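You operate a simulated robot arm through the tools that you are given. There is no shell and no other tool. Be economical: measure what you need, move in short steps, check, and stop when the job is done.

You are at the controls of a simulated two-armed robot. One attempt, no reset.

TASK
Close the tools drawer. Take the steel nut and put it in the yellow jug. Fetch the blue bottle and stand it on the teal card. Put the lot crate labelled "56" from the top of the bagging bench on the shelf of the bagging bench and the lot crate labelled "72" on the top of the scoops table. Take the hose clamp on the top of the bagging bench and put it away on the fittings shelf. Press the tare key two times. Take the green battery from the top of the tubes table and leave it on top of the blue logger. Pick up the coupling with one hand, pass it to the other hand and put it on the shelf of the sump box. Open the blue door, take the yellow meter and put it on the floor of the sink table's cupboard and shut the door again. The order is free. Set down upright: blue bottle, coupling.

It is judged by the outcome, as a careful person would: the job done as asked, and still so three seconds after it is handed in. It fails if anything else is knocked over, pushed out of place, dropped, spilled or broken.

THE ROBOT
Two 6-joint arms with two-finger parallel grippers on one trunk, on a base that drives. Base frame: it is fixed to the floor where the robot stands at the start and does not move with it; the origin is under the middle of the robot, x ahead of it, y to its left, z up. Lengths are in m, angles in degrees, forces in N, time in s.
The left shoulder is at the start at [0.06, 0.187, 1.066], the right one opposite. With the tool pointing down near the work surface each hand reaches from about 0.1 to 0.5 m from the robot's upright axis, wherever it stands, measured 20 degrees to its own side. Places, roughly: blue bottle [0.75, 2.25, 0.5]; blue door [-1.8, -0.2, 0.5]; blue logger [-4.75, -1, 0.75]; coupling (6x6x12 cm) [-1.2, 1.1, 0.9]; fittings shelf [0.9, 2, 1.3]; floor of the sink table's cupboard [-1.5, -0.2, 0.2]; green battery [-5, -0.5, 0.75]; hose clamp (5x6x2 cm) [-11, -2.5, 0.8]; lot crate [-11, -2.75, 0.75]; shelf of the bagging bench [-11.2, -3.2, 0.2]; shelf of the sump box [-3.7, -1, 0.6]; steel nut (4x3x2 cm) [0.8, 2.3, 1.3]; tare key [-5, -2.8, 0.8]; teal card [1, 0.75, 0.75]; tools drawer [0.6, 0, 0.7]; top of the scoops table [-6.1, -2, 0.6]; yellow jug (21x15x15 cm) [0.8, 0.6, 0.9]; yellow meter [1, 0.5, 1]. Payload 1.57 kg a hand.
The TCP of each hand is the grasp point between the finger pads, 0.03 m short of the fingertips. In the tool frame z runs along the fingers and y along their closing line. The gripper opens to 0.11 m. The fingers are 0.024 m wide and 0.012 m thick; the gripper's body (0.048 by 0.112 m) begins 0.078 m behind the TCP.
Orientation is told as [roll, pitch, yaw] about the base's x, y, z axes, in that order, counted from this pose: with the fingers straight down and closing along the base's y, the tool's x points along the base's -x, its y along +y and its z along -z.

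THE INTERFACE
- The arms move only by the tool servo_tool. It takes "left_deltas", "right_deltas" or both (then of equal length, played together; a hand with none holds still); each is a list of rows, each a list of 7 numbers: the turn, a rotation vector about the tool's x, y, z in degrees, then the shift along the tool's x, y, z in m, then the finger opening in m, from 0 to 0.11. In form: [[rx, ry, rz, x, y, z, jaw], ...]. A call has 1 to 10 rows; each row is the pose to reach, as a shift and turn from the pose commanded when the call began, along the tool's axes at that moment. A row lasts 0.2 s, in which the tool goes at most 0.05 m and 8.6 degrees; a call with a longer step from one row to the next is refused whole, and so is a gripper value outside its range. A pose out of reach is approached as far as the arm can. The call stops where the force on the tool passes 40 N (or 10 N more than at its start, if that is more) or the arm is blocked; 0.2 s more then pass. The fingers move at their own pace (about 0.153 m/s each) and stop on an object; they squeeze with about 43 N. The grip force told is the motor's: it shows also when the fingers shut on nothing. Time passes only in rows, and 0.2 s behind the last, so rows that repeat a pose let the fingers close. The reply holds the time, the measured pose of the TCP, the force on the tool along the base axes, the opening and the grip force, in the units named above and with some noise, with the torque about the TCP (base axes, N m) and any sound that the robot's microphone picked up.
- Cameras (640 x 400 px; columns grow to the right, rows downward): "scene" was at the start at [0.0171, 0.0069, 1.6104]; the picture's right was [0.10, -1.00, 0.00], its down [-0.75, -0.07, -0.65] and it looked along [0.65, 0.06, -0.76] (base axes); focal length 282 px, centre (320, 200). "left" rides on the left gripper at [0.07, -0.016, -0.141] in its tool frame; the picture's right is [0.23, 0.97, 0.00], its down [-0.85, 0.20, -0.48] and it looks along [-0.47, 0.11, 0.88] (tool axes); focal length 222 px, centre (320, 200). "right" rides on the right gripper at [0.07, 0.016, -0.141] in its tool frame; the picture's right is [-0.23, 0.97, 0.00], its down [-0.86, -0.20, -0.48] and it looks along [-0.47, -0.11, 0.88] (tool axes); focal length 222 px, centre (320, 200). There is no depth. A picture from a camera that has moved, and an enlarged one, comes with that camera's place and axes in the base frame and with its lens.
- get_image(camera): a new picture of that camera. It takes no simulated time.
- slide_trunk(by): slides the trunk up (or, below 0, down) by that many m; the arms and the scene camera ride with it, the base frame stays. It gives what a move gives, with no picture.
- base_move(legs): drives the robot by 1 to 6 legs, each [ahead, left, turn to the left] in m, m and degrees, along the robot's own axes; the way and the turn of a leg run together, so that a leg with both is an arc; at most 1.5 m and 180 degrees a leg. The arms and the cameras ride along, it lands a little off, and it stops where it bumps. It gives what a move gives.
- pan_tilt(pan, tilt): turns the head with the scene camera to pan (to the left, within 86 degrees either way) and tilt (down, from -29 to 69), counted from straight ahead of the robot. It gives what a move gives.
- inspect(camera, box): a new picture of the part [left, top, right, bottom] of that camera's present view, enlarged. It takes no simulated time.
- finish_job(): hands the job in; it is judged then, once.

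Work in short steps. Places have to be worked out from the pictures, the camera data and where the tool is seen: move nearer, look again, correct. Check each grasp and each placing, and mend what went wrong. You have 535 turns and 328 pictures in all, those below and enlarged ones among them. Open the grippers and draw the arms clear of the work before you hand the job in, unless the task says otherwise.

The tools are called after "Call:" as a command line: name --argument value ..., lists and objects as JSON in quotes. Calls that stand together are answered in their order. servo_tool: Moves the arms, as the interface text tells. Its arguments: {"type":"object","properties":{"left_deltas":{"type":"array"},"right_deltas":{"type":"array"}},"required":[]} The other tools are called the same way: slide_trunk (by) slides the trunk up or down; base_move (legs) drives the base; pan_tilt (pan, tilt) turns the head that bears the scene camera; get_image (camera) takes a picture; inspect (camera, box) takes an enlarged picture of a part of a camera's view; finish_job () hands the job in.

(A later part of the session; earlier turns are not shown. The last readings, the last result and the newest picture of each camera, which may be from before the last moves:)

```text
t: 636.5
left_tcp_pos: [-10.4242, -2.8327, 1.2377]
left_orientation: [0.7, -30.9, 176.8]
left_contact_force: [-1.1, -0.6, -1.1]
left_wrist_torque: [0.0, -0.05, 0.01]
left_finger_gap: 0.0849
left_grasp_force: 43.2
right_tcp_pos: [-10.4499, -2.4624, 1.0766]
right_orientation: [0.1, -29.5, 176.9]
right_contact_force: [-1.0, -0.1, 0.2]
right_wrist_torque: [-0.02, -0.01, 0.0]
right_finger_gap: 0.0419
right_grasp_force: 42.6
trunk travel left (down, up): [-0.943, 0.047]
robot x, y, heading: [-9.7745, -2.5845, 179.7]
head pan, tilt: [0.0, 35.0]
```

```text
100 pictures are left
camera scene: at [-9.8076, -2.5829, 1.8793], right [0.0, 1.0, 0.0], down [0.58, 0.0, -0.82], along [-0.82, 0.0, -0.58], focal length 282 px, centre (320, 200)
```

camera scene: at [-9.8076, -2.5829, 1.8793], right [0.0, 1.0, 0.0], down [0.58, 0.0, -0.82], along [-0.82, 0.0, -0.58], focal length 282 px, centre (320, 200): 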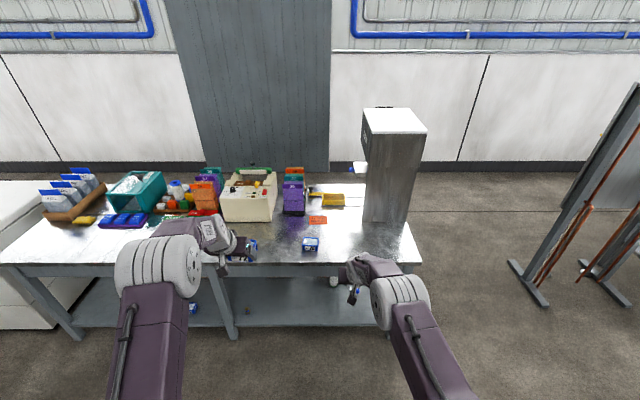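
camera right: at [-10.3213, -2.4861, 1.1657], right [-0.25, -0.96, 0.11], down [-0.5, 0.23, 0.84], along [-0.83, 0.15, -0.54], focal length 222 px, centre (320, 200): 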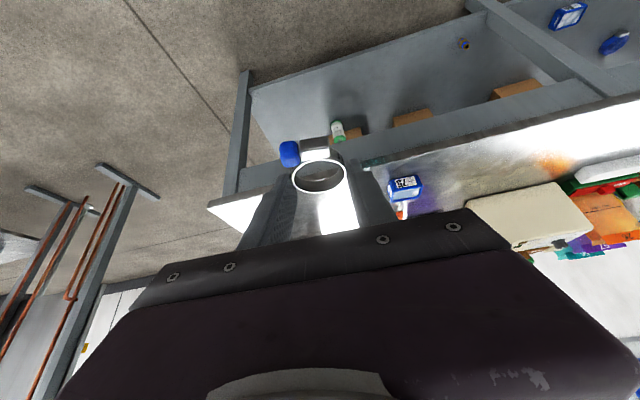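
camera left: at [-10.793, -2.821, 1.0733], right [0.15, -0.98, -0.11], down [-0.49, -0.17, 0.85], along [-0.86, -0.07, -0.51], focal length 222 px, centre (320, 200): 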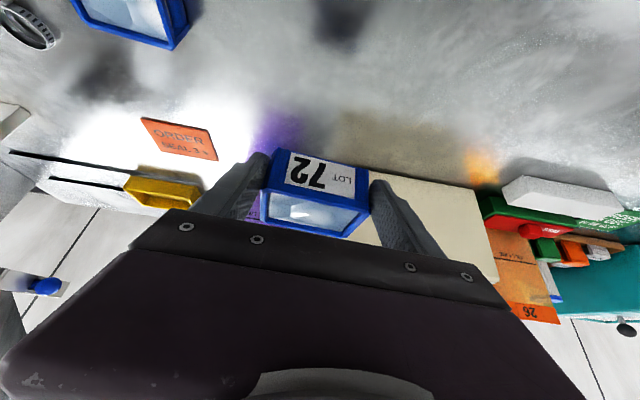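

Both items held. For the drop on the scoops table I want the left hand lower than the right; I rearrange the arms here in free space.

Call:
servo_tool --left_deltas '[[0, 0, 0, 0.02, 0, 0.035, 0.06], [0, 0, 0, 0.04, 0, 0.07, 0.06], [0, 0, 0, 0.06, 0, 0.105, 0.06], [0, 0, 0, 0.08, 0, 0.14, 0.06], [0, 0, 0, 0.1, 0, 0.175, 0.06], [0, 0, 0, 0.12, 0, 0.21, 0.06], [0, 0, 0, 0.12, 0, 0.21, 0.06]]' --right_deltas '[[0, 0, 0, -0.02, 0, -0.035, 0.01], [0, 0, 0, -0.04, 0, -0.07, 0.01], [0, 0, 0, -0.06, 0, -0.105, 0.01], [0, 0, 0, -0.08, 0, -0.14, 0.01], [0, 0, 0, -0.1, 0, -0.175, 0.01], [0, 0, 0, -0.12, 0, -0.21, 0.01], [0, 0, 0, -0.14, 0, -0.245, 0.01]]'

Call:
base_move --legs '[[-0.2, 0.27, 0], [0, 0, 90], [0, 0, 90], [1.5, 0, 0]]'

Call:
pan_tilt --pan 0 --tilt 40

Call:
get_image --camera "scene"

```text
t: 638.1
left_tcp_pos: [-10.4253, -2.8334, 0.997]
left_orientation: [0.6, -31.0, 176.8]
left_contact_force: [0.0, 0.2, -1.5]
left_wrist_torque: [0.03, -0.03, 0.0]
left_finger_gap: 0.0842
left_grasp_force: 43.0
right_tcp_pos: [-10.4475, -2.4618, 1.3599]
right_orientation: [0.1, -29.6, 176.8]
right_contact_force: [0.3, -0.4, -0.4]
right_wrist_torque: [0.0, -0.02, -0.01]
right_finger_gap: 0.0417
right_grasp_force: 42.5
trunk travel left (down, up): [-0.943, 0.047]
robot x, y, heading: [-9.7763, -2.5816, 179.8]
head pan, tilt: [0.0, 35.0]
```

```text
t: 655.0
left_tcp_pos: [-7.4211, -2.6246, 0.9982]
left_orientation: [0.7, -31.0, -3.3]
left_contact_force: [-0.1, -0.4, -1.5]
left_wrist_torque: [0.0, 0.08, -0.03]
left_finger_gap: 0.0842
left_grasp_force: 42.8
right_tcp_pos: [-7.3995, -2.9959, 1.3587]
right_orientation: [0.1, -29.5, -3.4]
right_contact_force: [-0.4, 0.0, 0.0]
right_wrist_torque: [0.0, 0.02, 0.03]
right_finger_gap: 0.0414
right_grasp_force: 42.8
trunk travel left (down, up): [-0.943, 0.047]
robot x, y, heading: [-8.071, -2.8735, -0.5]
head pan, tilt: [0.0, 35.0]
```

```text
t: 655.6
left_tcp_pos: [-7.4185, -2.6252, 0.9976]
left_orientation: [0.8, -31.0, -3.3]
left_contact_force: [-0.5, -0.5, -1.4]
left_wrist_torque: [0.0, 0.07, -0.03]
left_finger_gap: 0.0844
left_grasp_force: 42.8
right_tcp_pos: [-7.3992, -2.9957, 1.3595]
right_orientation: [0.0, -29.6, -3.4]
right_contact_force: [0.7, 0.2, -0.3]
right_wrist_torque: [0.03, -0.02, 0.0]
right_finger_gap: 0.0412
right_grasp_force: 43.0
trunk travel left (down, up): [-0.943, 0.047]
robot x, y, heading: [-8.0741, -2.8757, -0.4]
head pan, tilt: [0.0, 40.0]
```

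```text
99 pictures are left
camera scene: at [-8.0467, -2.8749, 1.8718], right [-0.01, -1.0, 0.0], down [-0.64, 0.0, -0.77], along [0.77, -0.01, -0.64], focal length 282 px, centre (320, 200)
```

scene: 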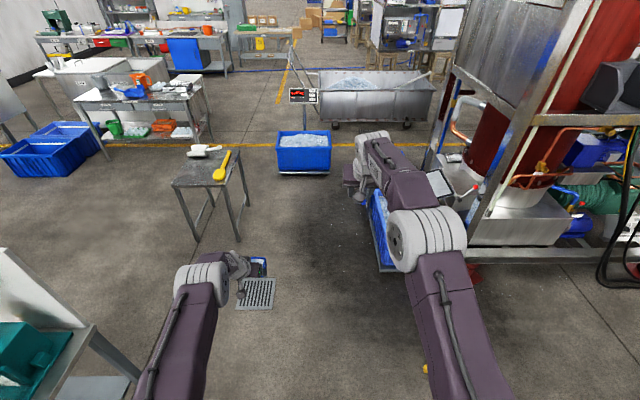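

The scoops table (x −6.35…−5.8, y −2.19…−1.75) has free space on its west half around (−6.2, −1.93). I go along y≈−2.87 to x≈−5.95, turn north and approach.

Call:
base_move --legs '[[1.06, 0, 0.4], [1.06, 0, 0], [0, 0, 90]]'

Call:
get_image --camera "scene"

```text
t: 670.0
left_tcp_pos: [-6.1896, -2.2211, 0.9987]
left_orientation: [0.7, -30.8, 87.0]
left_contact_force: [-0.3, 0.3, -1.7]
left_wrist_torque: [-0.07, 0.01, -0.02]
left_finger_gap: 0.0843
left_grasp_force: 42.9
right_tcp_pos: [-5.8184, -2.1976, 1.3592]
right_orientation: [0.2, -29.6, 87.0]
right_contact_force: [-0.8, 0.2, -0.7]
right_wrist_torque: [0.0, -0.01, -0.02]
right_finger_gap: 0.041
right_grasp_force: 42.6
trunk travel left (down, up): [-0.943, 0.047]
robot x, y, heading: [-5.9359, -2.8708, 89.9]
head pan, tilt: [0.0, 40.0]
```

```text
98 pictures are left
camera scene: at [-5.9369, -2.8457, 1.8718], right [1.0, 0.0, 0.0], down [0.0, -0.64, -0.77], along [0.0, 0.77, -0.64], focal length 282 px, centre (320, 200)
```

scene: 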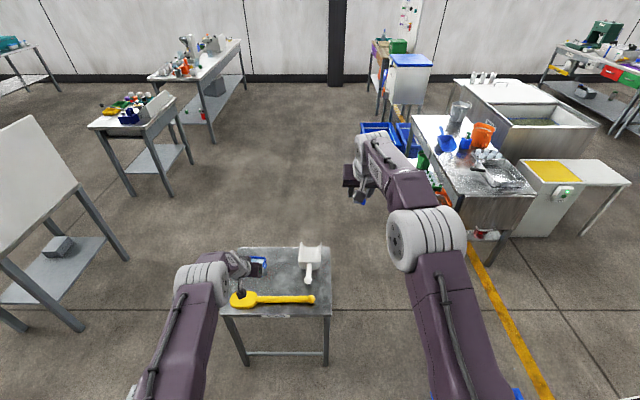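

Free area at ≈(−6.25, −1.93), clear of both scoops. I drive in and lower.

Call:
base_move --legs '[[0.29, 0.06, 0]]'

Call:
slide_trunk --by -0.3

Call:
get_image --camera "left"

Call:
get_image --camera "scene"

```text
t: 672.1
left_tcp_pos: [-6.2499, -1.9332, 0.999]
left_orientation: [0.7, -31.1, 87.1]
left_contact_force: [-0.5, -1.1, -2.1]
left_wrist_torque: [-0.06, 0.0, -0.01]
left_finger_gap: 0.0845
left_grasp_force: 42.4
right_tcp_pos: [-5.8774, -1.9109, 1.3608]
right_orientation: [0.1, -29.7, 87.0]
right_contact_force: [0.1, 0.0, -1.2]
right_wrist_torque: [0.05, 0.02, 0.03]
right_finger_gap: 0.0411
right_grasp_force: 42.8
trunk travel left (down, up): [-0.943, 0.047]
robot x, y, heading: [-5.9957, -2.5828, 89.7]
head pan, tilt: [0.0, 40.0]
```

```text
t: 675.1
left_tcp_pos: [-6.2501, -1.9311, 0.6985]
left_orientation: [0.8, -31.0, 86.9]
left_contact_force: [-0.3, 0.4, -2.7]
left_wrist_torque: [-0.09, 0.02, 0.02]
left_finger_gap: 0.0843
left_grasp_force: 43.4
right_tcp_pos: [-5.8778, -1.9075, 1.0587]
right_orientation: [0.1, -29.7, 86.9]
right_contact_force: [-0.1, -0.4, 0.0]
right_wrist_torque: [-0.01, -0.01, 0.0]
right_finger_gap: 0.0411
right_grasp_force: 42.5
trunk travel left (down, up): [-0.643, 0.347]
robot x, y, heading: [-5.994, -2.5826, 90.1]
head pan, tilt: [0.0, 40.0]
```

```text
97 pictures are left
camera left: at [-6.2391, -2.0641, 0.783], right [-0.98, -0.15, -0.11], down [-0.17, 0.5, 0.85], along [-0.07, 0.86, -0.51], focal length 222 px, centre (320, 200)
```

left: 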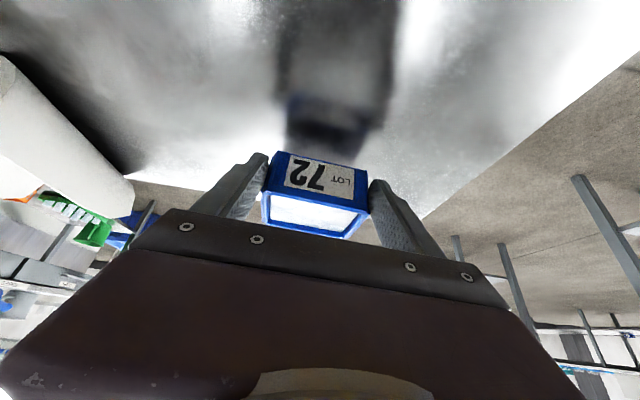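

```text
96 pictures are left
camera scene: at [-5.9972, -2.5567, 1.5718], right [1.0, 0.0, 0.0], down [0.0, -0.64, -0.77], along [0.0, 0.77, -0.64], focal length 282 px, centre (320, 200)
```

scene: 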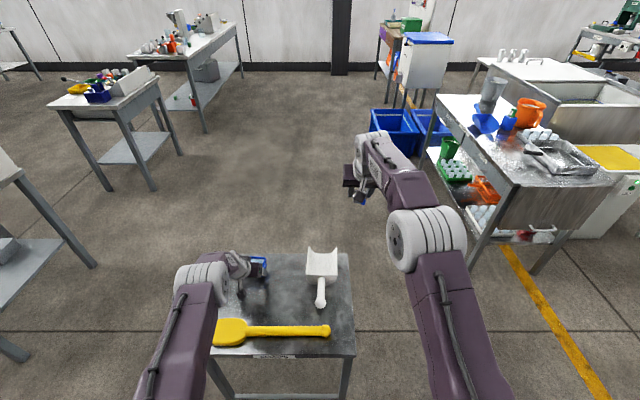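

Close above the table; I lower in small trunk steps.

Call:
slide_trunk --by -0.025

Call:
slide_trunk --by -0.012

Call:
slide_trunk --by -0.008

```text
t: 675.8
left_tcp_pos: [-6.2495, -1.9298, 0.6784]
left_orientation: [0.8, -31.5, 87.0]
left_contact_force: [-1.2, 4.1, 23.9]
left_wrist_torque: [0.23, -1.04, 0.15]
left_finger_gap: 0.0846
left_grasp_force: 42.9
right_tcp_pos: [-5.8772, -1.91, 1.0369]
right_orientation: [0.1, -29.7, 86.9]
right_contact_force: [-0.8, 0.2, 0.0]
right_wrist_torque: [-0.02, 0.01, -0.07]
right_finger_gap: 0.0414
right_grasp_force: 43.5
trunk travel left (down, up): [-0.618, 0.372]
robot x, y, heading: [-5.9945, -2.5846, 89.8]
head pan, tilt: [0.0, 40.0]
```

```text
t: 676.2
left_tcp_pos: [-6.2506, -1.9262, 0.6736]
left_orientation: [0.9, -32.0, 87.1]
left_contact_force: [2.1, -8.8, 25.6]
left_wrist_torque: [-0.22, -1.03, -0.31]
left_finger_gap: 0.0844
left_grasp_force: 43.7
right_tcp_pos: [-5.8775, -1.9093, 1.0274]
right_orientation: [0.1, -29.7, 87.0]
right_contact_force: [-0.3, 1.1, -0.7]
right_wrist_torque: [-0.02, 0.02, -0.02]
right_finger_gap: 0.041
right_grasp_force: 43.0
trunk travel left (down, up): [-0.61, 0.38]
robot x, y, heading: [-5.9926, -2.5814, 89.9]
head pan, tilt: [0.0, 40.0]
stopped: the force on the tool passed its limit at 69 N (the readings are from after the stop); the commanded pose is now the measured one
```

```text
t: 676.7
left_tcp_pos: [-6.2524, -1.9216, 0.6727]
left_orientation: [1.1, -32.8, 87.0]
left_contact_force: [2.5, -5.8, 24.6]
left_wrist_torque: [-0.05, -0.9, -0.27]
left_finger_gap: 0.0845
left_grasp_force: 43.0
right_tcp_pos: [-5.8773, -1.9114, 1.022]
right_orientation: [0.1, -29.6, 86.9]
right_contact_force: [-0.9, 0.2, 0.0]
right_wrist_torque: [-0.02, -0.04, 0.01]
right_finger_gap: 0.0407
right_grasp_force: 42.9
trunk travel left (down, up): [-0.604, 0.386]
robot x, y, heading: [-5.9981, -2.5819, 89.7]
head pan, tilt: [0.0, 40.0]
stopped: the force on the tool passed its limit at 44 N (the readings are from after the stop); the commanded pose is now the measured one
```

The crate is firmly on the table. I ease up 3 mm, open and lift clear.

Call:
servo_tool --left_deltas '[[0, 0, 0, -0.002, 0, -0.004, 0.06], [0, 0, 0, -0.002, 0, -0.004, 0.09], [0, 0, 0, -0.002, 0, -0.004, 0.11], [0, 0, 0, -0.002, 0, -0.004, 0.11], [0, 0, 0, -0.022, 0, -0.036, 0.11], [0, 0, 0, -0.045, 0, -0.075, 0.11]]'

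Call:
get_image --camera "left"

Call:
inspect --camera "scene" --box '[190, 230, 370, 370]'

```text
t: 678.1
left_tcp_pos: [-6.2503, -1.9271, 0.7562]
left_orientation: [1.0, -32.2, 87.0]
left_contact_force: [0.2, 1.1, 0.2]
left_wrist_torque: [-0.03, -0.01, 0.04]
left_finger_gap: 0.11
left_grasp_force: 0.1
right_tcp_pos: [-5.8777, -1.9101, 1.0219]
right_orientation: [0.1, -29.6, 86.9]
right_contact_force: [-0.6, 0.5, -0.2]
right_wrist_torque: [0.0, -0.02, 0.0]
right_finger_gap: 0.041
right_grasp_force: 43.0
trunk travel left (down, up): [-0.604, 0.386]
robot x, y, heading: [-5.998, -2.5821, 90.0]
head pan, tilt: [0.0, 40.0]
```

```text
95 pictures are left
camera left: at [-6.2387, -2.0613, 0.8386], right [-0.98, -0.15, -0.11], down [-0.17, 0.48, 0.86], along [-0.08, 0.87, -0.49], focal length 222 px, centre (320, 200)
```

left: 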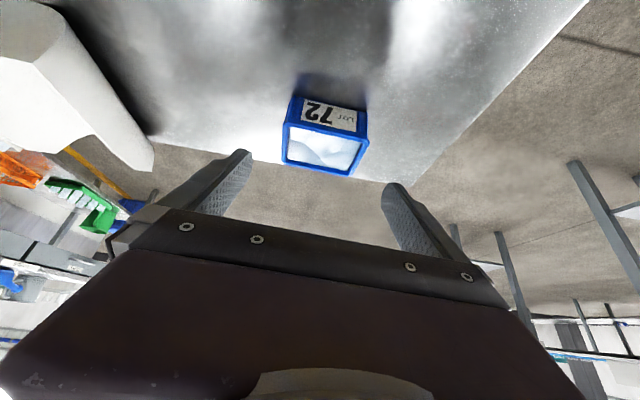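

```text
2.86 times, centred on (280, 300) of scene
camera zoom: at [-5.9965, -2.5581, 1.5328], right [1.0, 0.0, 0.0], down [0.0, -0.64, -0.77], along [0.0, 0.77, -0.64], focal length 804 px, centre (434, -86)
```

zoom: 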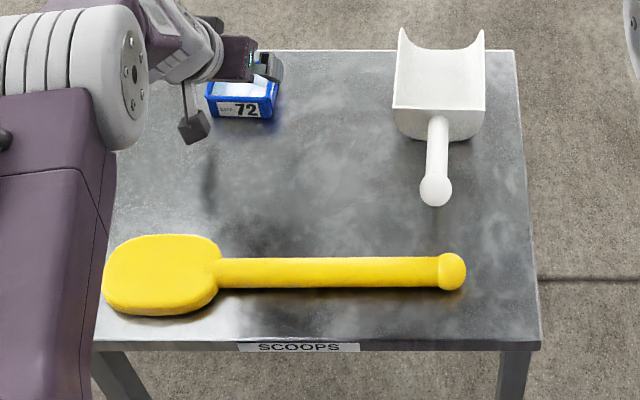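

Crate 72 sits safely on the scoops table. Now the clamp goes to the fittings shelf. I raise the trunk and the empty left hand, and take a roomy route west of the panel table.

Call:
slide_trunk --by 0.37

Call:
servo_tool --left_deltas '[[0, 0, 0, -0.02, 0, -0.035, 0.05], [0, 0, 0, -0.04, 0, -0.07, 0.0], [0, 0, 0, -0.06, 0, -0.105, 0.0], [0, 0, 0, -0.08, 0, -0.14, 0.0], [0, 0, 0, -0.1, 0, -0.175, 0.0], [0, 0, 0, -0.12, 0, -0.21, 0.0], [0, 0, 0, -0.14, 0, -0.245, 0.0]]'

Call:
base_move --legs '[[-0.29, 0, 0], [0, 1.2, 0], [0, 1.2, 0], [1.45, 0, 0]]'

Call:
pan_tilt --pan -30 --tilt 40

Call:
get_image --camera "scene"

```text
t: 681.7
left_tcp_pos: [-6.2504, -1.9253, 1.1256]
left_orientation: [1.0, -32.3, 87.0]
left_contact_force: [0.6, 0.7, 0.3]
left_wrist_torque: [0.02, 0.0, -0.02]
left_finger_gap: 0.11
left_grasp_force: 0.0
right_tcp_pos: [-5.8786, -1.9089, 1.39]
right_orientation: [0.0, -29.6, 86.9]
right_contact_force: [-0.4, 0.0, 0.0]
right_wrist_torque: [0.01, 0.01, -0.04]
right_finger_gap: 0.041
right_grasp_force: 43.1
trunk travel left (down, up): [-0.974, 0.016]
robot x, y, heading: [-5.998, -2.5802, 89.9]
head pan, tilt: [0.0, 40.0]
```

```text
t: 683.3
left_tcp_pos: [-6.246, -1.9393, 1.41]
left_orientation: [1.0, -32.3, 87.0]
left_contact_force: [0.1, 0.5, 0.4]
left_wrist_torque: [0.02, -0.01, 0.0]
left_finger_gap: 0.0001
left_grasp_force: 21.0
right_tcp_pos: [-5.8775, -1.9089, 1.3907]
right_orientation: [0.1, -29.7, 86.8]
right_contact_force: [0.2, 0.0, 0.4]
right_wrist_torque: [-0.02, -0.03, 0.0]
right_finger_gap: 0.0412
right_grasp_force: 43.5
trunk travel left (down, up): [-0.974, 0.016]
robot x, y, heading: [-5.9926, -2.5821, 89.9]
head pan, tilt: [0.0, 40.0]
```

```text
t: 703.5
left_tcp_pos: [-8.6853, -0.7908, 1.4088]
left_orientation: [1.0, -32.3, 88.4]
left_contact_force: [1.3, -0.1, 0.3]
left_wrist_torque: [-0.02, -0.01, 0.04]
left_finger_gap: 0.0
left_grasp_force: 21.0
right_tcp_pos: [-8.3182, -0.7528, 1.3911]
right_orientation: [0.1, -29.6, 88.2]
right_contact_force: [-0.2, 0.1, -0.6]
right_wrist_torque: [-0.02, -0.03, 0.01]
right_finger_gap: 0.041
right_grasp_force: 43.2
trunk travel left (down, up): [-0.974, 0.016]
robot x, y, heading: [-8.4181, -1.4259, 91.2]
head pan, tilt: [0.0, 40.0]
```

```text
t: 704.4
left_tcp_pos: [-8.6863, -0.7898, 1.4073]
left_orientation: [1.0, -32.3, 88.4]
left_contact_force: [0.1, -0.3, -0.1]
left_wrist_torque: [0.01, 0.0, -0.01]
left_finger_gap: 0.0
left_grasp_force: 21.0
right_tcp_pos: [-8.3171, -0.7508, 1.3898]
right_orientation: [0.0, -29.6, 88.3]
right_contact_force: [0.2, -0.6, 0.8]
right_wrist_torque: [-0.02, 0.01, -0.04]
right_finger_gap: 0.041
right_grasp_force: 43.3
trunk travel left (down, up): [-0.974, 0.016]
robot x, y, heading: [-8.4218, -1.4296, 91.5]
head pan, tilt: [-30.0, 40.0]
```

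```text
93 pictures are left
camera scene: at [-8.3785, -1.4123, 1.9029], right [0.88, -0.48, 0.0], down [-0.31, -0.56, -0.77], along [0.37, 0.67, -0.64], focal length 282 px, centre (320, 200)
```

scene: 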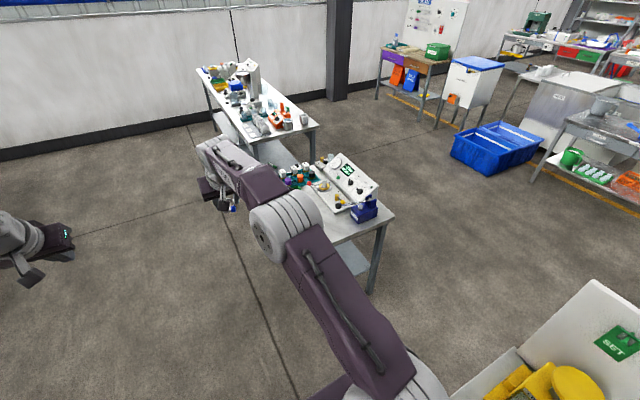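

The gap between the panel table and the next table is 0.76 m, centred at y≈−0.98. I go through it eastward.

Call:
base_move --legs '[[0.44, 0, -1.5], [0, -1.45, 0], [0, -1.47, 0]]'

Call:
pan_tilt --pan -60 --tilt 40

Call:
get_image --camera "scene"

```text
t: 720.8
left_tcp_pos: [-5.7559, -0.3465, 1.4098]
left_orientation: [1.1, -32.4, 87.4]
left_contact_force: [0.1, -0.4, 0.7]
left_wrist_torque: [-0.01, -0.06, 0.0]
left_finger_gap: 0.0002
left_grasp_force: 21.3
right_tcp_pos: [-5.3872, -0.3129, 1.3909]
right_orientation: [0.1, -29.6, 87.3]
right_contact_force: [-0.1, -0.5, -0.7]
right_wrist_torque: [-0.05, -0.03, 0.03]
right_finger_gap: 0.0411
right_grasp_force: 42.7
trunk travel left (down, up): [-0.974, 0.016]
robot x, y, heading: [-5.5002, -0.9902, 90.3]
head pan, tilt: [-30.0, 40.0]
```

```text
t: 721.8
left_tcp_pos: [-5.7548, -0.3446, 1.4084]
left_orientation: [1.1, -32.3, 87.4]
left_contact_force: [0.4, -1.0, -0.7]
left_wrist_torque: [0.02, -0.06, -0.02]
left_finger_gap: 0.0
left_grasp_force: 20.8
right_tcp_pos: [-5.3863, -0.3141, 1.3921]
right_orientation: [0.2, -29.6, 87.2]
right_contact_force: [0.2, 0.0, -0.5]
right_wrist_torque: [0.0, 0.02, -0.07]
right_finger_gap: 0.0411
right_grasp_force: 43.2
trunk travel left (down, up): [-0.974, 0.016]
robot x, y, heading: [-5.5004, -0.9876, 90.2]
head pan, tilt: [-60.0, 40.0]
```

```text
92 pictures are left
camera scene: at [-5.4279, -1.0055, 1.9029], right [0.5, -0.86, 0.0], down [-0.56, -0.32, -0.77], along [0.66, 0.39, -0.64], focal length 282 px, centre (320, 200)
```

scene: 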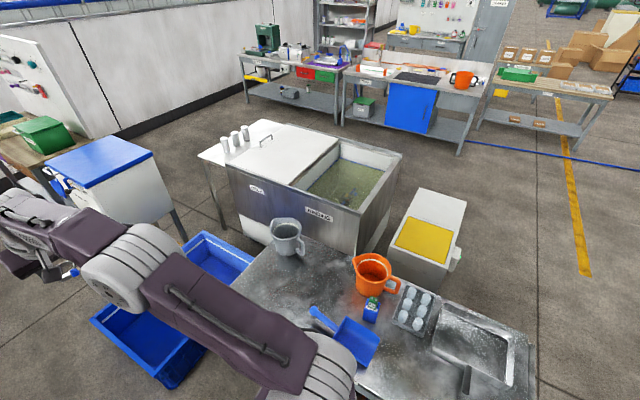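

Everything on the tubes table is in order (battery on the logger). I continue: south to the corridor, then east.

Call:
base_move --legs '[[-0.92, 0.02, 0], [0, -1.48, 0], [0, -1.48, 0], [-0.9, 0, 0]]'

Call:
base_move --legs '[[0, -1.2, 0], [0, -1.25, 0], [1.45, 0, 0], [1.45, 0, 0], [1.45, 0, 0]]'

Call:
pan_tilt --pan 0 --tilt 30

Call:
get_image --camera "scene"

```text
t: 744.8
left_tcp_pos: [-2.8045, -2.1133, 1.4063]
left_orientation: [1.0, -32.2, 88.9]
left_contact_force: [-0.1, 1.1, 0.1]
left_wrist_torque: [-0.04, -0.01, 0.02]
left_finger_gap: 0.0
left_grasp_force: 21.4
right_tcp_pos: [-2.4358, -2.0716, 1.3907]
right_orientation: [-0.1, -29.6, 88.8]
right_contact_force: [0.8, -0.5, 0.3]
right_wrist_torque: [-0.01, 0.0, 0.01]
right_finger_gap: 0.0408
right_grasp_force: 43.2
trunk travel left (down, up): [-0.974, 0.016]
robot x, y, heading: [-2.5359, -2.7502, 92.0]
head pan, tilt: [-60.0, 40.0]
```

```text
t: 777.1
left_tcp_pos: [-0.5391, 2.2958, 1.4091]
left_orientation: [1.1, -32.3, 89.7]
left_contact_force: [-0.6, 0.7, 0.7]
left_wrist_torque: [0.02, -0.04, 0.02]
left_finger_gap: 0.0
left_grasp_force: 21.4
right_tcp_pos: [-0.1707, 2.3441, 1.3903]
right_orientation: [0.2, -29.5, 89.6]
right_contact_force: [0.5, -0.4, 0.2]
right_wrist_torque: [-0.01, -0.01, -0.01]
right_finger_gap: 0.0408
right_grasp_force: 43.0
trunk travel left (down, up): [-0.974, 0.016]
robot x, y, heading: [-0.2594, 1.6649, 92.6]
head pan, tilt: [-60.0, 40.0]
```

```text
t: 778.4
left_tcp_pos: [-0.5375, 2.2977, 1.4092]
left_orientation: [0.9, -32.2, 89.7]
left_contact_force: [0.4, 0.2, -0.5]
left_wrist_torque: [-0.03, 0.04, -0.01]
left_finger_gap: 0.0001
left_grasp_force: 21.3
right_tcp_pos: [-0.1699, 2.3448, 1.3904]
right_orientation: [0.1, -29.6, 89.7]
right_contact_force: [0.1, -0.2, -0.6]
right_wrist_torque: [0.01, -0.03, 0.01]
right_finger_gap: 0.0413
right_grasp_force: 43.2
trunk travel left (down, up): [-0.974, 0.016]
robot x, y, heading: [-0.2572, 1.6646, 92.8]
head pan, tilt: [0.0, 30.0]
```

```text
91 pictures are left
camera scene: at [-0.2589, 1.6963, 1.9183], right [1.0, 0.05, 0.0], down [0.02, -0.5, -0.87], along [-0.04, 0.87, -0.5], focal length 282 px, centre (320, 200)
```

scene: 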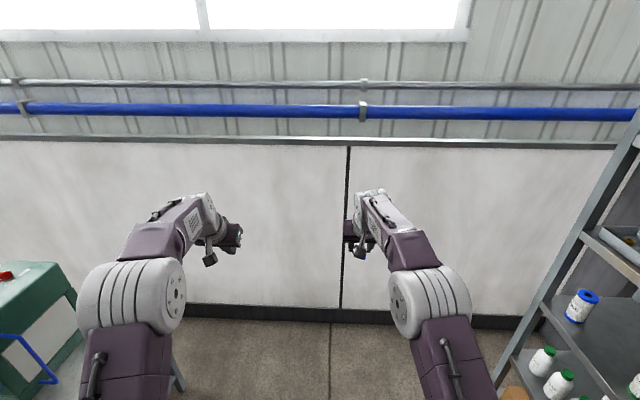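

I've arrived by the shelf unit. I turn to face it and line up the right hand with free space on the FITTINGS shelf (target ≈(0.77, 1.92)).

Call:
base_move --legs '[[0, 0, -92.8], [0, 0.37, 0]]'

Call:
pan_tilt --pan 0 --tilt 30

Call:
get_image --camera "scene"

```text
t: 784.7
left_tcp_pos: [0.3863, 2.2813, 1.409]
left_orientation: [1.2, -32.4, -3.1]
left_contact_force: [0.0, -0.5, 0.8]
left_wrist_torque: [0.04, 0.0, 0.04]
left_finger_gap: 0.0
left_grasp_force: 21.5
right_tcp_pos: [0.4165, 1.9129, 1.3911]
right_orientation: [0.1, -29.6, -3.1]
right_contact_force: [1.0, -0.7, -0.5]
right_wrist_torque: [0.04, -0.02, 0.03]
right_finger_gap: 0.0409
right_grasp_force: 42.7
trunk travel left (down, up): [-0.974, 0.016]
robot x, y, heading: [-0.2572, 2.0318, -0.1]
head pan, tilt: [0.0, 30.0]
```

```text
t: 785.3
left_tcp_pos: [0.3866, 2.2823, 1.4078]
left_orientation: [1.1, -32.4, -2.9]
left_contact_force: [-0.1, -0.2, -0.6]
left_wrist_torque: [0.0, 0.01, -0.01]
left_finger_gap: 0.0
left_grasp_force: 21.0
right_tcp_pos: [0.4165, 1.9135, 1.3898]
right_orientation: [0.0, -29.5, -3.0]
right_contact_force: [0.3, -0.3, -0.1]
right_wrist_torque: [0.04, -0.02, 0.02]
right_finger_gap: 0.0411
right_grasp_force: 43.3
trunk travel left (down, up): [-0.974, 0.016]
robot x, y, heading: [-0.2525, 2.0357, -0.0]
head pan, tilt: [0.0, 30.0]
```

```text
90 pictures are left
camera scene: at [-0.2265, 2.0312, 1.9183], right [0.0, -1.0, 0.0], down [-0.5, 0.0, -0.87], along [0.87, 0.0, -0.5], focal length 282 px, centre (320, 200)
```

scene: 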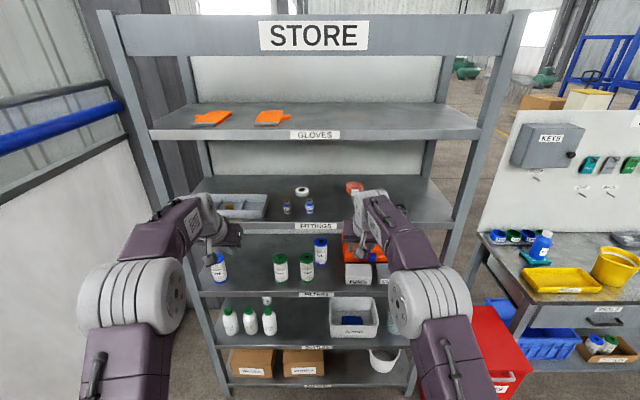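

I pull the empty left hand back so it stays outside the shelf, then drive in with the right.

Call:
servo_tool --left_deltas '[[0, 0, 0, 0.04, 0, -0.023, 0], [0, 0, 0, 0.08, 0, -0.046, 0], [0, 0, 0, 0.12, 0, -0.07, 0], [0, 0, 0, 0.16, 0, -0.092, 0]]'

Call:
base_move --legs '[[0.26, 0, 0]]'

Call:
get_image --camera "right"

Call:
get_image --camera "scene"

```text
t: 786.3
left_tcp_pos: [0.2004, 2.294, 1.4021]
left_orientation: [1.0, -32.3, -3.0]
left_contact_force: [-0.1, 0.6, -0.9]
left_wrist_torque: [-0.03, -0.05, -0.01]
left_finger_gap: 0.0
left_grasp_force: 21.2
right_tcp_pos: [0.415, 1.9159, 1.3923]
right_orientation: [0.0, -29.7, -3.1]
right_contact_force: [-0.2, 0.1, 0.8]
right_wrist_torque: [0.01, -0.03, 0.0]
right_finger_gap: 0.0412
right_grasp_force: 43.0
trunk travel left (down, up): [-0.974, 0.016]
robot x, y, heading: [-0.2571, 2.0415, 0.0]
head pan, tilt: [0.0, 30.0]
```

```text
t: 788.2
left_tcp_pos: [0.4608, 2.2941, 1.4028]
left_orientation: [1.0, -32.5, -3.0]
left_contact_force: [0.1, -0.4, -0.2]
left_wrist_torque: [0.0, -0.03, -0.04]
left_finger_gap: 0.0001
left_grasp_force: 20.7
right_tcp_pos: [0.6749, 1.9164, 1.3934]
right_orientation: [0.1, -29.9, -3.0]
right_contact_force: [-0.3, 0.2, -0.6]
right_wrist_torque: [0.0, -0.01, 0.0]
right_finger_gap: 0.0412
right_grasp_force: 43.3
trunk travel left (down, up): [-0.974, 0.016]
robot x, y, heading: [0.0095, 2.034, 0.0]
head pan, tilt: [0.0, 30.0]
```

```text
89 pictures are left
camera right: at [0.5447, 1.9384, 1.4819], right [0.25, 0.96, 0.11], down [0.49, -0.23, 0.84], along [0.83, -0.15, -0.53], focal length 222 px, centre (320, 200)
```

right: 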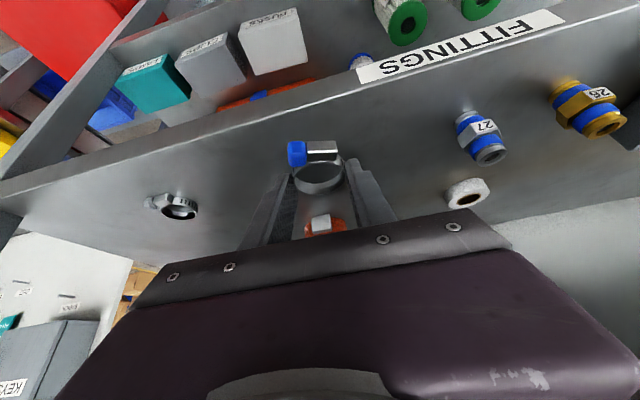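

```text
88 pictures are left
camera scene: at [0.0307, 2.0335, 1.9184], right [0.0, -1.0, 0.0], down [-0.5, 0.0, -0.87], along [0.87, 0.0, -0.5], focal length 282 px, centre (320, 200)
```

scene: 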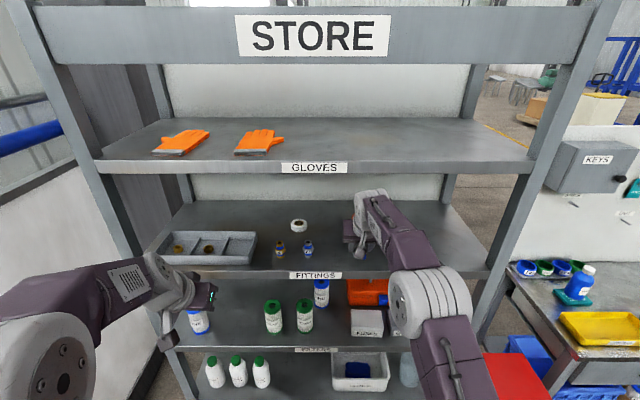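

Clear spot. I advance 7 cm and lower onto the shelf.

Call:
base_move --legs '[[0.07, 0, 0]]'

Call:
slide_trunk --by -0.03

Call:
get_image --camera "right"

```text
t: 789.2
left_tcp_pos: [0.5224, 2.2945, 1.4049]
left_orientation: [1.1, -32.8, -2.9]
left_contact_force: [-1.6, 0.0, 0.9]
left_wrist_torque: [-0.01, -0.05, 0.0]
left_finger_gap: 0.0002
left_grasp_force: 21.1
right_tcp_pos: [0.739, 1.9157, 1.3975]
right_orientation: [0.2, -30.1, -3.0]
right_contact_force: [-1.6, 0.0, 0.2]
right_wrist_torque: [0.01, -0.06, -0.01]
right_finger_gap: 0.041
right_grasp_force: 43.3
trunk travel left (down, up): [-0.974, 0.016]
robot x, y, heading: [0.0781, 2.035, -0.1]
head pan, tilt: [0.0, 30.0]
```

```text
t: 789.9
left_tcp_pos: [0.5325, 2.2947, 1.3721]
left_orientation: [1.0, -32.4, -2.9]
left_contact_force: [0.6, -0.1, 1.2]
left_wrist_torque: [0.0, 0.0, 0.0]
left_finger_gap: 0.0
left_grasp_force: 20.7
right_tcp_pos: [0.746, 1.9177, 1.3629]
right_orientation: [0.2, -29.8, -3.0]
right_contact_force: [-0.3, 0.0, -0.1]
right_wrist_torque: [-0.01, -0.02, -0.03]
right_finger_gap: 0.0412
right_grasp_force: 43.1
trunk travel left (down, up): [-0.944, 0.046]
robot x, y, heading: [0.0725, 2.0329, 0.0]
head pan, tilt: [0.0, 30.0]
```

```text
87 pictures are left
camera right: at [0.6157, 1.9388, 1.4518], right [0.25, 0.96, 0.11], down [0.49, -0.23, 0.84], along [0.83, -0.15, -0.53], focal length 222 px, centre (320, 200)
```

right: 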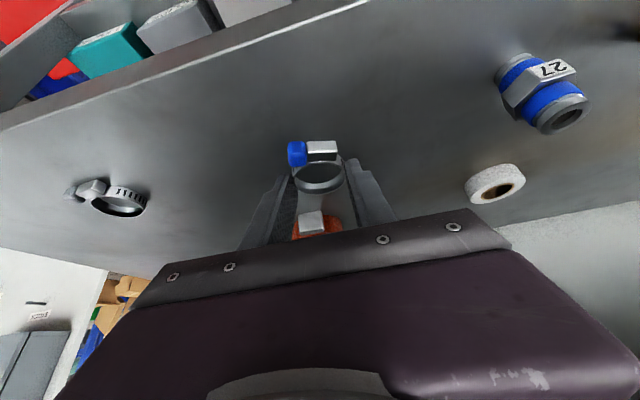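

Good spot on the shelf. I lower in small steps until contact.

Call:
slide_trunk --by -0.015

Call:
slide_trunk --by -0.008

Call:
slide_trunk --by -0.006

```text
t: 790.6
left_tcp_pos: [0.5333, 2.2946, 1.3583]
left_orientation: [1.0, -32.4, -3.0]
left_contact_force: [0.2, 0.8, 0.3]
left_wrist_torque: [0.0, 0.0, 0.02]
left_finger_gap: 0.0
left_grasp_force: 21.4
right_tcp_pos: [0.7488, 1.917, 1.347]
right_orientation: [0.0, -29.7, -2.9]
right_contact_force: [-0.3, 0.5, -0.5]
right_wrist_torque: [-0.02, 0.01, 0.0]
right_finger_gap: 0.0411
right_grasp_force: 42.8
trunk travel left (down, up): [-0.929, 0.061]
robot x, y, heading: [0.0781, 2.0344, 0.1]
head pan, tilt: [0.0, 30.0]
```

```text
t: 791.1
left_tcp_pos: [0.5357, 2.2938, 1.3483]
left_orientation: [0.9, -32.2, -3.0]
left_contact_force: [0.4, -0.6, 0.7]
left_wrist_torque: [0.01, 0.02, -0.03]
left_finger_gap: 0.0
left_grasp_force: 20.9
right_tcp_pos: [0.7507, 1.9174, 1.3374]
right_orientation: [0.0, -29.7, -3.0]
right_contact_force: [-0.3, 0.0, -0.3]
right_wrist_torque: [0.04, 0.01, 0.01]
right_finger_gap: 0.041
right_grasp_force: 43.3
trunk travel left (down, up): [-0.921, 0.069]
robot x, y, heading: [0.0754, 2.0369, -0.1]
head pan, tilt: [0.0, 30.0]
```

```text
t: 791.7
left_tcp_pos: [0.5354, 2.2936, 1.342]
left_orientation: [1.0, -32.2, -2.9]
left_contact_force: [0.5, 1.1, 0.1]
left_wrist_torque: [0.01, 0.04, 0.03]
left_finger_gap: 0.0
left_grasp_force: 21.1
right_tcp_pos: [0.7501, 1.9166, 1.3339]
right_orientation: [0.0, -29.6, -3.0]
right_contact_force: [0.3, -0.2, 1.8]
right_wrist_torque: [-0.04, -0.1, -0.05]
right_finger_gap: 0.0409
right_grasp_force: 43.3
trunk travel left (down, up): [-0.915, 0.075]
robot x, y, heading: [0.0736, 2.033, 0.3]
head pan, tilt: [0.0, 30.0]
```

Light contact. I release and rise slightly, then back out.

Call:
servo_tool --right_deltas '[[0, 0, 0, 0, 0, 0, 0.045], [0, 0, 0, 0, 0, 0, 0.07], [0, 0, 0, 0, 0, 0, 0.07], [0, 0, 0, -0.012, 0, -0.021, 0.07], [0, 0, 0, -0.025, 0, -0.043, 0.07]]'

Call:
get_image --camera "right"

```text
t: 792.9
left_tcp_pos: [0.535, 2.2942, 1.3422]
left_orientation: [1.0, -32.3, -2.9]
left_contact_force: [-0.2, -0.4, 0.1]
left_wrist_torque: [0.02, 0.01, -0.01]
left_finger_gap: 0.0
left_grasp_force: 21.0
right_tcp_pos: [0.7498, 1.9151, 1.3824]
right_orientation: [0.0, -29.6, -3.0]
right_contact_force: [0.1, -0.4, -0.2]
right_wrist_torque: [-0.01, 0.02, -0.03]
right_finger_gap: 0.0698
right_grasp_force: 0.1
trunk travel left (down, up): [-0.915, 0.075]
robot x, y, heading: [0.0764, 2.0327, -0.2]
head pan, tilt: [0.0, 30.0]
```

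```text
86 pictures are left
camera right: at [0.62, 1.9385, 1.4712], right [0.25, 0.96, 0.11], down [0.5, -0.23, 0.84], along [0.83, -0.15, -0.53], focal length 222 px, centre (320, 200)
```

right: 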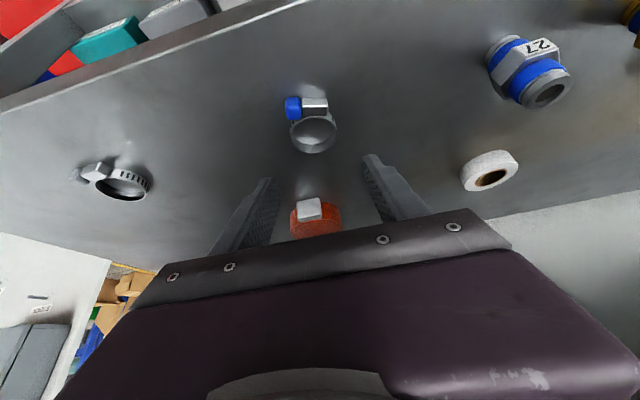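

The clamp rests on the FITTINGS shelf. I back out, turn around and go to the coupling from the east.

Call:
base_move --legs '[[-0.6, 0, 0], [0, 0, 90], [0, 0, 90], [0, 0.72, 0]]'

Call:
pan_tilt --pan 15 --tilt 45

Call:
get_image --camera "scene"

```text
t: 807.5
left_tcp_pos: [-0.9972, 1.0591, 1.3423]
left_orientation: [1.0, -32.3, 176.5]
left_contact_force: [-0.5, -0.1, -0.7]
left_wrist_torque: [0.0, 0.0, 0.01]
left_finger_gap: 0.0001
left_grasp_force: 21.4
right_tcp_pos: [-1.2082, 1.4396, 1.3808]
right_orientation: [0.1, -29.5, 176.5]
right_contact_force: [0.6, 0.3, 0.1]
right_wrist_torque: [-0.03, -0.05, 0.03]
right_finger_gap: 0.0701
right_grasp_force: 0.1
trunk travel left (down, up): [-0.915, 0.075]
robot x, y, heading: [-0.531, 1.3091, 179.6]
head pan, tilt: [0.0, 30.0]
```

```text
t: 808.2
left_tcp_pos: [-0.9968, 1.0578, 1.3429]
left_orientation: [1.1, -32.3, 176.5]
left_contact_force: [0.8, -0.3, 0.0]
left_wrist_torque: [0.02, 0.01, 0.01]
left_finger_gap: 0.0002
left_grasp_force: 21.5
right_tcp_pos: [-1.2085, 1.4375, 1.3825]
right_orientation: [0.0, -29.7, 176.6]
right_contact_force: [-0.5, -0.5, -0.4]
right_wrist_torque: [0.0, -0.01, 0.02]
right_finger_gap: 0.0698
right_grasp_force: 0.1
trunk travel left (down, up): [-0.915, 0.075]
robot x, y, heading: [-0.5329, 1.3148, 179.5]
head pan, tilt: [15.0, 45.0]
```

```text
85 pictures are left
camera scene: at [-0.5548, 1.2916, 1.8367], right [-0.25, 0.97, 0.0], down [0.68, 0.18, -0.71], along [-0.69, -0.18, -0.71], focal length 282 px, centre (320, 200)
```

scene: 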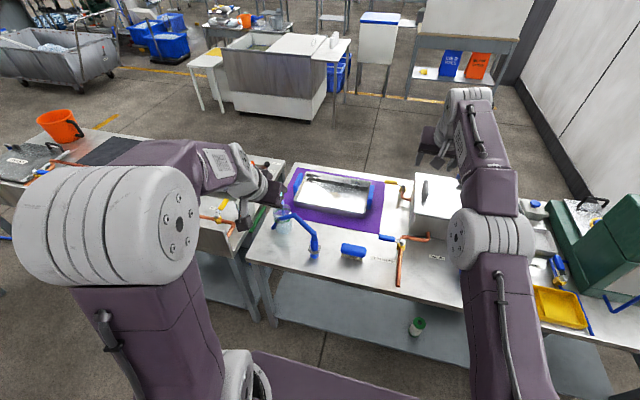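

I zoom in on the coupling.

Call:
inspect --camera "scene" --box '[240, 150, 400, 290]'

Call:
get_image --camera "left"

```text
2.86 times, centred on (320, 220) of scene
camera zoom: at [-0.5548, 1.2916, 1.8367], right [-0.25, 0.97, 0.0], down [0.68, 0.18, -0.71], along [-0.69, -0.18, -0.71], focal length 804 px, centre (320, 143)
```

zoom: 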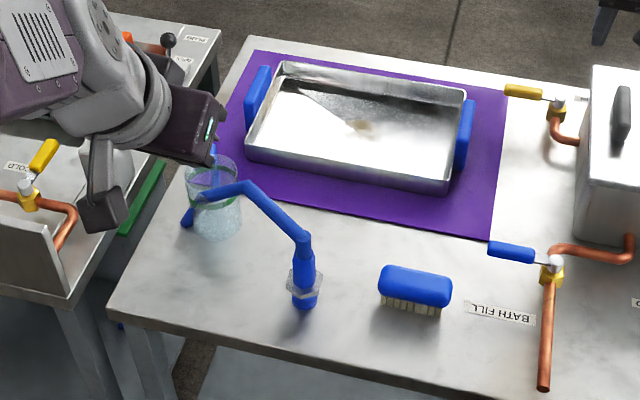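

```text
83 pictures are left
camera left: at [-0.8621, 1.0691, 1.4245], right [0.14, -0.98, -0.11], down [-0.48, -0.16, 0.86], along [-0.87, -0.07, -0.49], focal length 222 px, centre (320, 200)
```

left: 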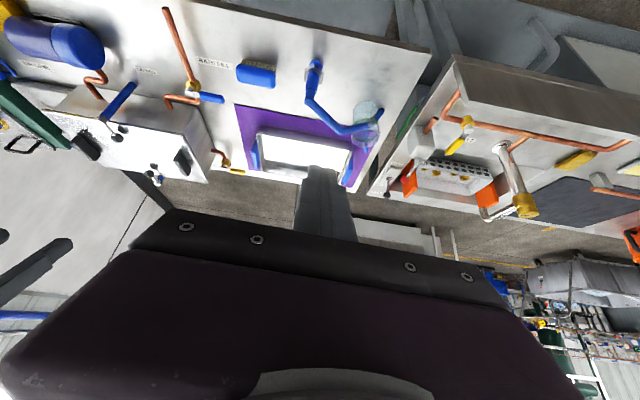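

Coupling base ≈(−1.167, 1.10), table z≈0.885; slim body above a metal collar. I'll grip it horizontally from the east. Back off, tuck the right hand, level the left hand and lower the trunk.

Call:
base_move --legs '[[-0.4, 0, 0]]'

Call:
servo_tool --left_deltas '[[0, -6, 0, -0.02, 0, 0.01, 0.06], [0, -12, 0, -0.04, 0, 0.03, 0.06], [0, -18, 0, -0.06, 0, 0.05, 0.06], [0, -24, 0, -0.08, 0, 0.06, 0.06], [0, -30, 0, -0.1, 0, 0.07, 0.06], [0, -36, 0, -0.11, 0, 0.08, 0.06], [0, -42, 0, -0.11, 0, 0.08, 0.06], [0, -48, 0, -0.11, 0, 0.08, 0.06], [0, -53, 0, -0.11, 0, 0.08, 0.06]]' --right_deltas '[[0, 0, 0, 0.01, 0, -0.025, 0.07], [0, 0, 0, 0.02, 0, -0.05, 0.07], [0, 0, 0, 0.03, 0, -0.075, 0.07], [0, 0, 0, 0.04, 0, -0.1, 0.07], [0, 0, 0, 0.05, 0, -0.125, 0.07], [0, 0, 0, 0.06, 0, -0.15, 0.07], [0, 0, 0, 0.07, 0, -0.175, 0.07], [0, 0, 0, 0.085, 0, -0.2, 0.07], [0, 0, 0, 0.1, 0, -0.23, 0.07]]'

Call:
slide_trunk --by -0.4

Call:
get_image --camera "scene"

```text
t: 810.7
left_tcp_pos: [-0.5976, 1.0539, 1.3426]
left_orientation: [1.0, -32.3, 176.7]
left_contact_force: [-0.3, -0.4, -0.2]
left_wrist_torque: [0.01, 0.0, 0.02]
left_finger_gap: 0.0002
left_grasp_force: 21.1
right_tcp_pos: [-0.8096, 1.4336, 1.3801]
right_orientation: [0.0, -29.6, 176.5]
right_contact_force: [0.9, 0.0, 0.3]
right_wrist_torque: [-0.01, -0.04, -0.04]
right_finger_gap: 0.0701
right_grasp_force: 0.1
trunk travel left (down, up): [-0.915, 0.075]
robot x, y, heading: [-0.1348, 1.3086, 179.7]
head pan, tilt: [15.0, 45.0]
```

```text
t: 812.7
left_tcp_pos: [-0.7397, 1.0451, 1.3478]
left_orientation: [-1.7, -85.1, 178.3]
left_contact_force: [-0.1, 1.1, 1.1]
left_wrist_torque: [0.0, 0.01, -0.01]
left_finger_gap: 0.0597
left_grasp_force: 0.0
left hand out of reach, approached as far as the arm can: row 8, 9
right_tcp_pos: [-0.605, 1.4208, 1.532]
right_orientation: [0.0, -29.7, 176.6]
right_contact_force: [-0.1, -0.4, 0.8]
right_wrist_torque: [0.02, 0.04, -0.04]
right_finger_gap: 0.0699
right_grasp_force: 0.0
trunk travel left (down, up): [-0.915, 0.075]
robot x, y, heading: [-0.1345, 1.3087, 179.5]
head pan, tilt: [15.0, 45.0]
```

```text
t: 816.6
left_tcp_pos: [-0.7407, 1.0466, 0.9471]
left_orientation: [-1.4, -85.0, 177.9]
left_contact_force: [-0.4, -0.1, 0.6]
left_wrist_torque: [-0.04, -0.01, -0.06]
left_finger_gap: 0.06
left_grasp_force: 0.0
right_tcp_pos: [-0.6064, 1.4219, 1.1316]
right_orientation: [0.0, -29.6, 176.6]
right_contact_force: [0.7, 0.1, -0.2]
right_wrist_torque: [-0.01, 0.01, 0.0]
right_finger_gap: 0.07
right_grasp_force: 0.0
trunk travel left (down, up): [-0.515, 0.475]
robot x, y, heading: [-0.1354, 1.3071, 179.6]
head pan, tilt: [15.0, 45.0]
```

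```text
82 pictures are left
camera scene: at [-0.153, 1.2885, 1.4367], right [-0.25, 0.97, 0.0], down [0.68, 0.18, -0.71], along [-0.68, -0.18, -0.71], focal length 282 px, centre (320, 200)
```

scene: 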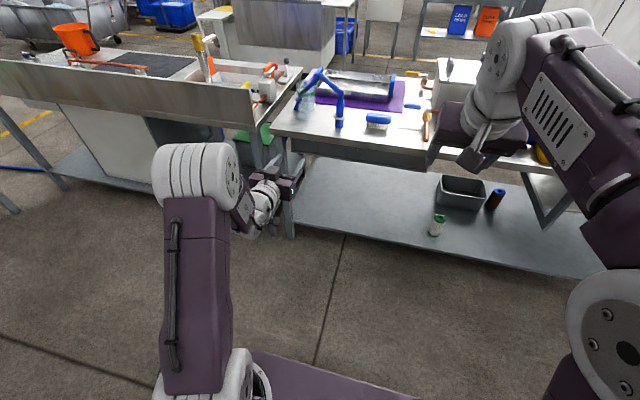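

I align (3.8 cm to the right), raise 2 cm, and drive forward 0.28.

Call:
slide_trunk --by 0.025

Call:
base_move --legs '[[0.28, -0.04, 0]]'

Call:
get_image --camera "left"

Call:
get_image --camera "scene"

```text
t: 817.3
left_tcp_pos: [-0.7406, 1.0453, 0.9724]
left_orientation: [-1.5, -85.0, 177.9]
left_contact_force: [0.3, -1.1, -0.2]
left_wrist_torque: [0.0, -0.02, -0.02]
left_finger_gap: 0.0599
left_grasp_force: 0.1
right_tcp_pos: [-0.6072, 1.4224, 1.156]
right_orientation: [0.0, -29.6, 176.7]
right_contact_force: [0.0, 0.1, -0.2]
right_wrist_torque: [0.05, 0.0, 0.01]
right_finger_gap: 0.0702
right_grasp_force: 0.1
trunk travel left (down, up): [-0.54, 0.45]
robot x, y, heading: [-0.1372, 1.3077, 179.7]
head pan, tilt: [15.0, 45.0]
```

```text
t: 819.2
left_tcp_pos: [-1.0221, 1.0887, 0.9714]
left_orientation: [-1.4, -85.0, 177.9]
left_contact_force: [-0.1, -0.4, 0.0]
left_wrist_torque: [0.04, 0.0, -0.04]
left_finger_gap: 0.0599
left_grasp_force: 0.0
right_tcp_pos: [-0.8881, 1.4648, 1.1565]
right_orientation: [0.1, -29.7, 176.5]
right_contact_force: [-0.3, 0.5, 0.2]
right_wrist_torque: [0.03, -0.01, 0.01]
right_finger_gap: 0.0699
right_grasp_force: 0.0
trunk travel left (down, up): [-0.54, 0.45]
robot x, y, heading: [-0.4166, 1.3486, 179.2]
head pan, tilt: [15.0, 45.0]
```

```text
81 pictures are left
camera left: at [-0.874, 1.0967, 0.9148], right [-0.04, -0.97, -0.23], down [0.39, -0.23, 0.89], along [-0.92, -0.05, 0.39], focal length 222 px, centre (320, 200)
```

left: 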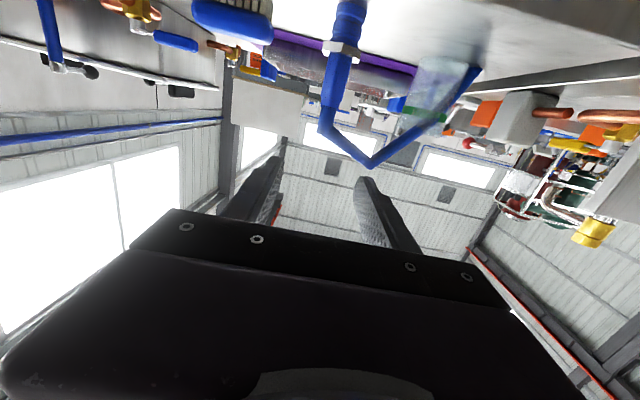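

```text
80 pictures are left
camera scene: at [-0.4343, 1.3309, 1.4617], right [-0.25, 0.97, 0.0], down [0.68, 0.18, -0.71], along [-0.68, -0.18, -0.71], focal length 282 px, centre (320, 200)
```

scene: 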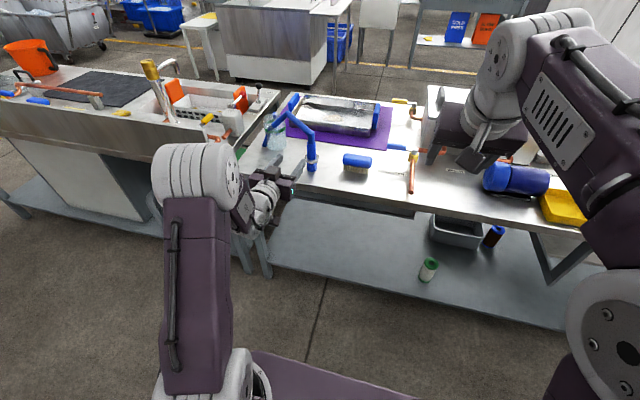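

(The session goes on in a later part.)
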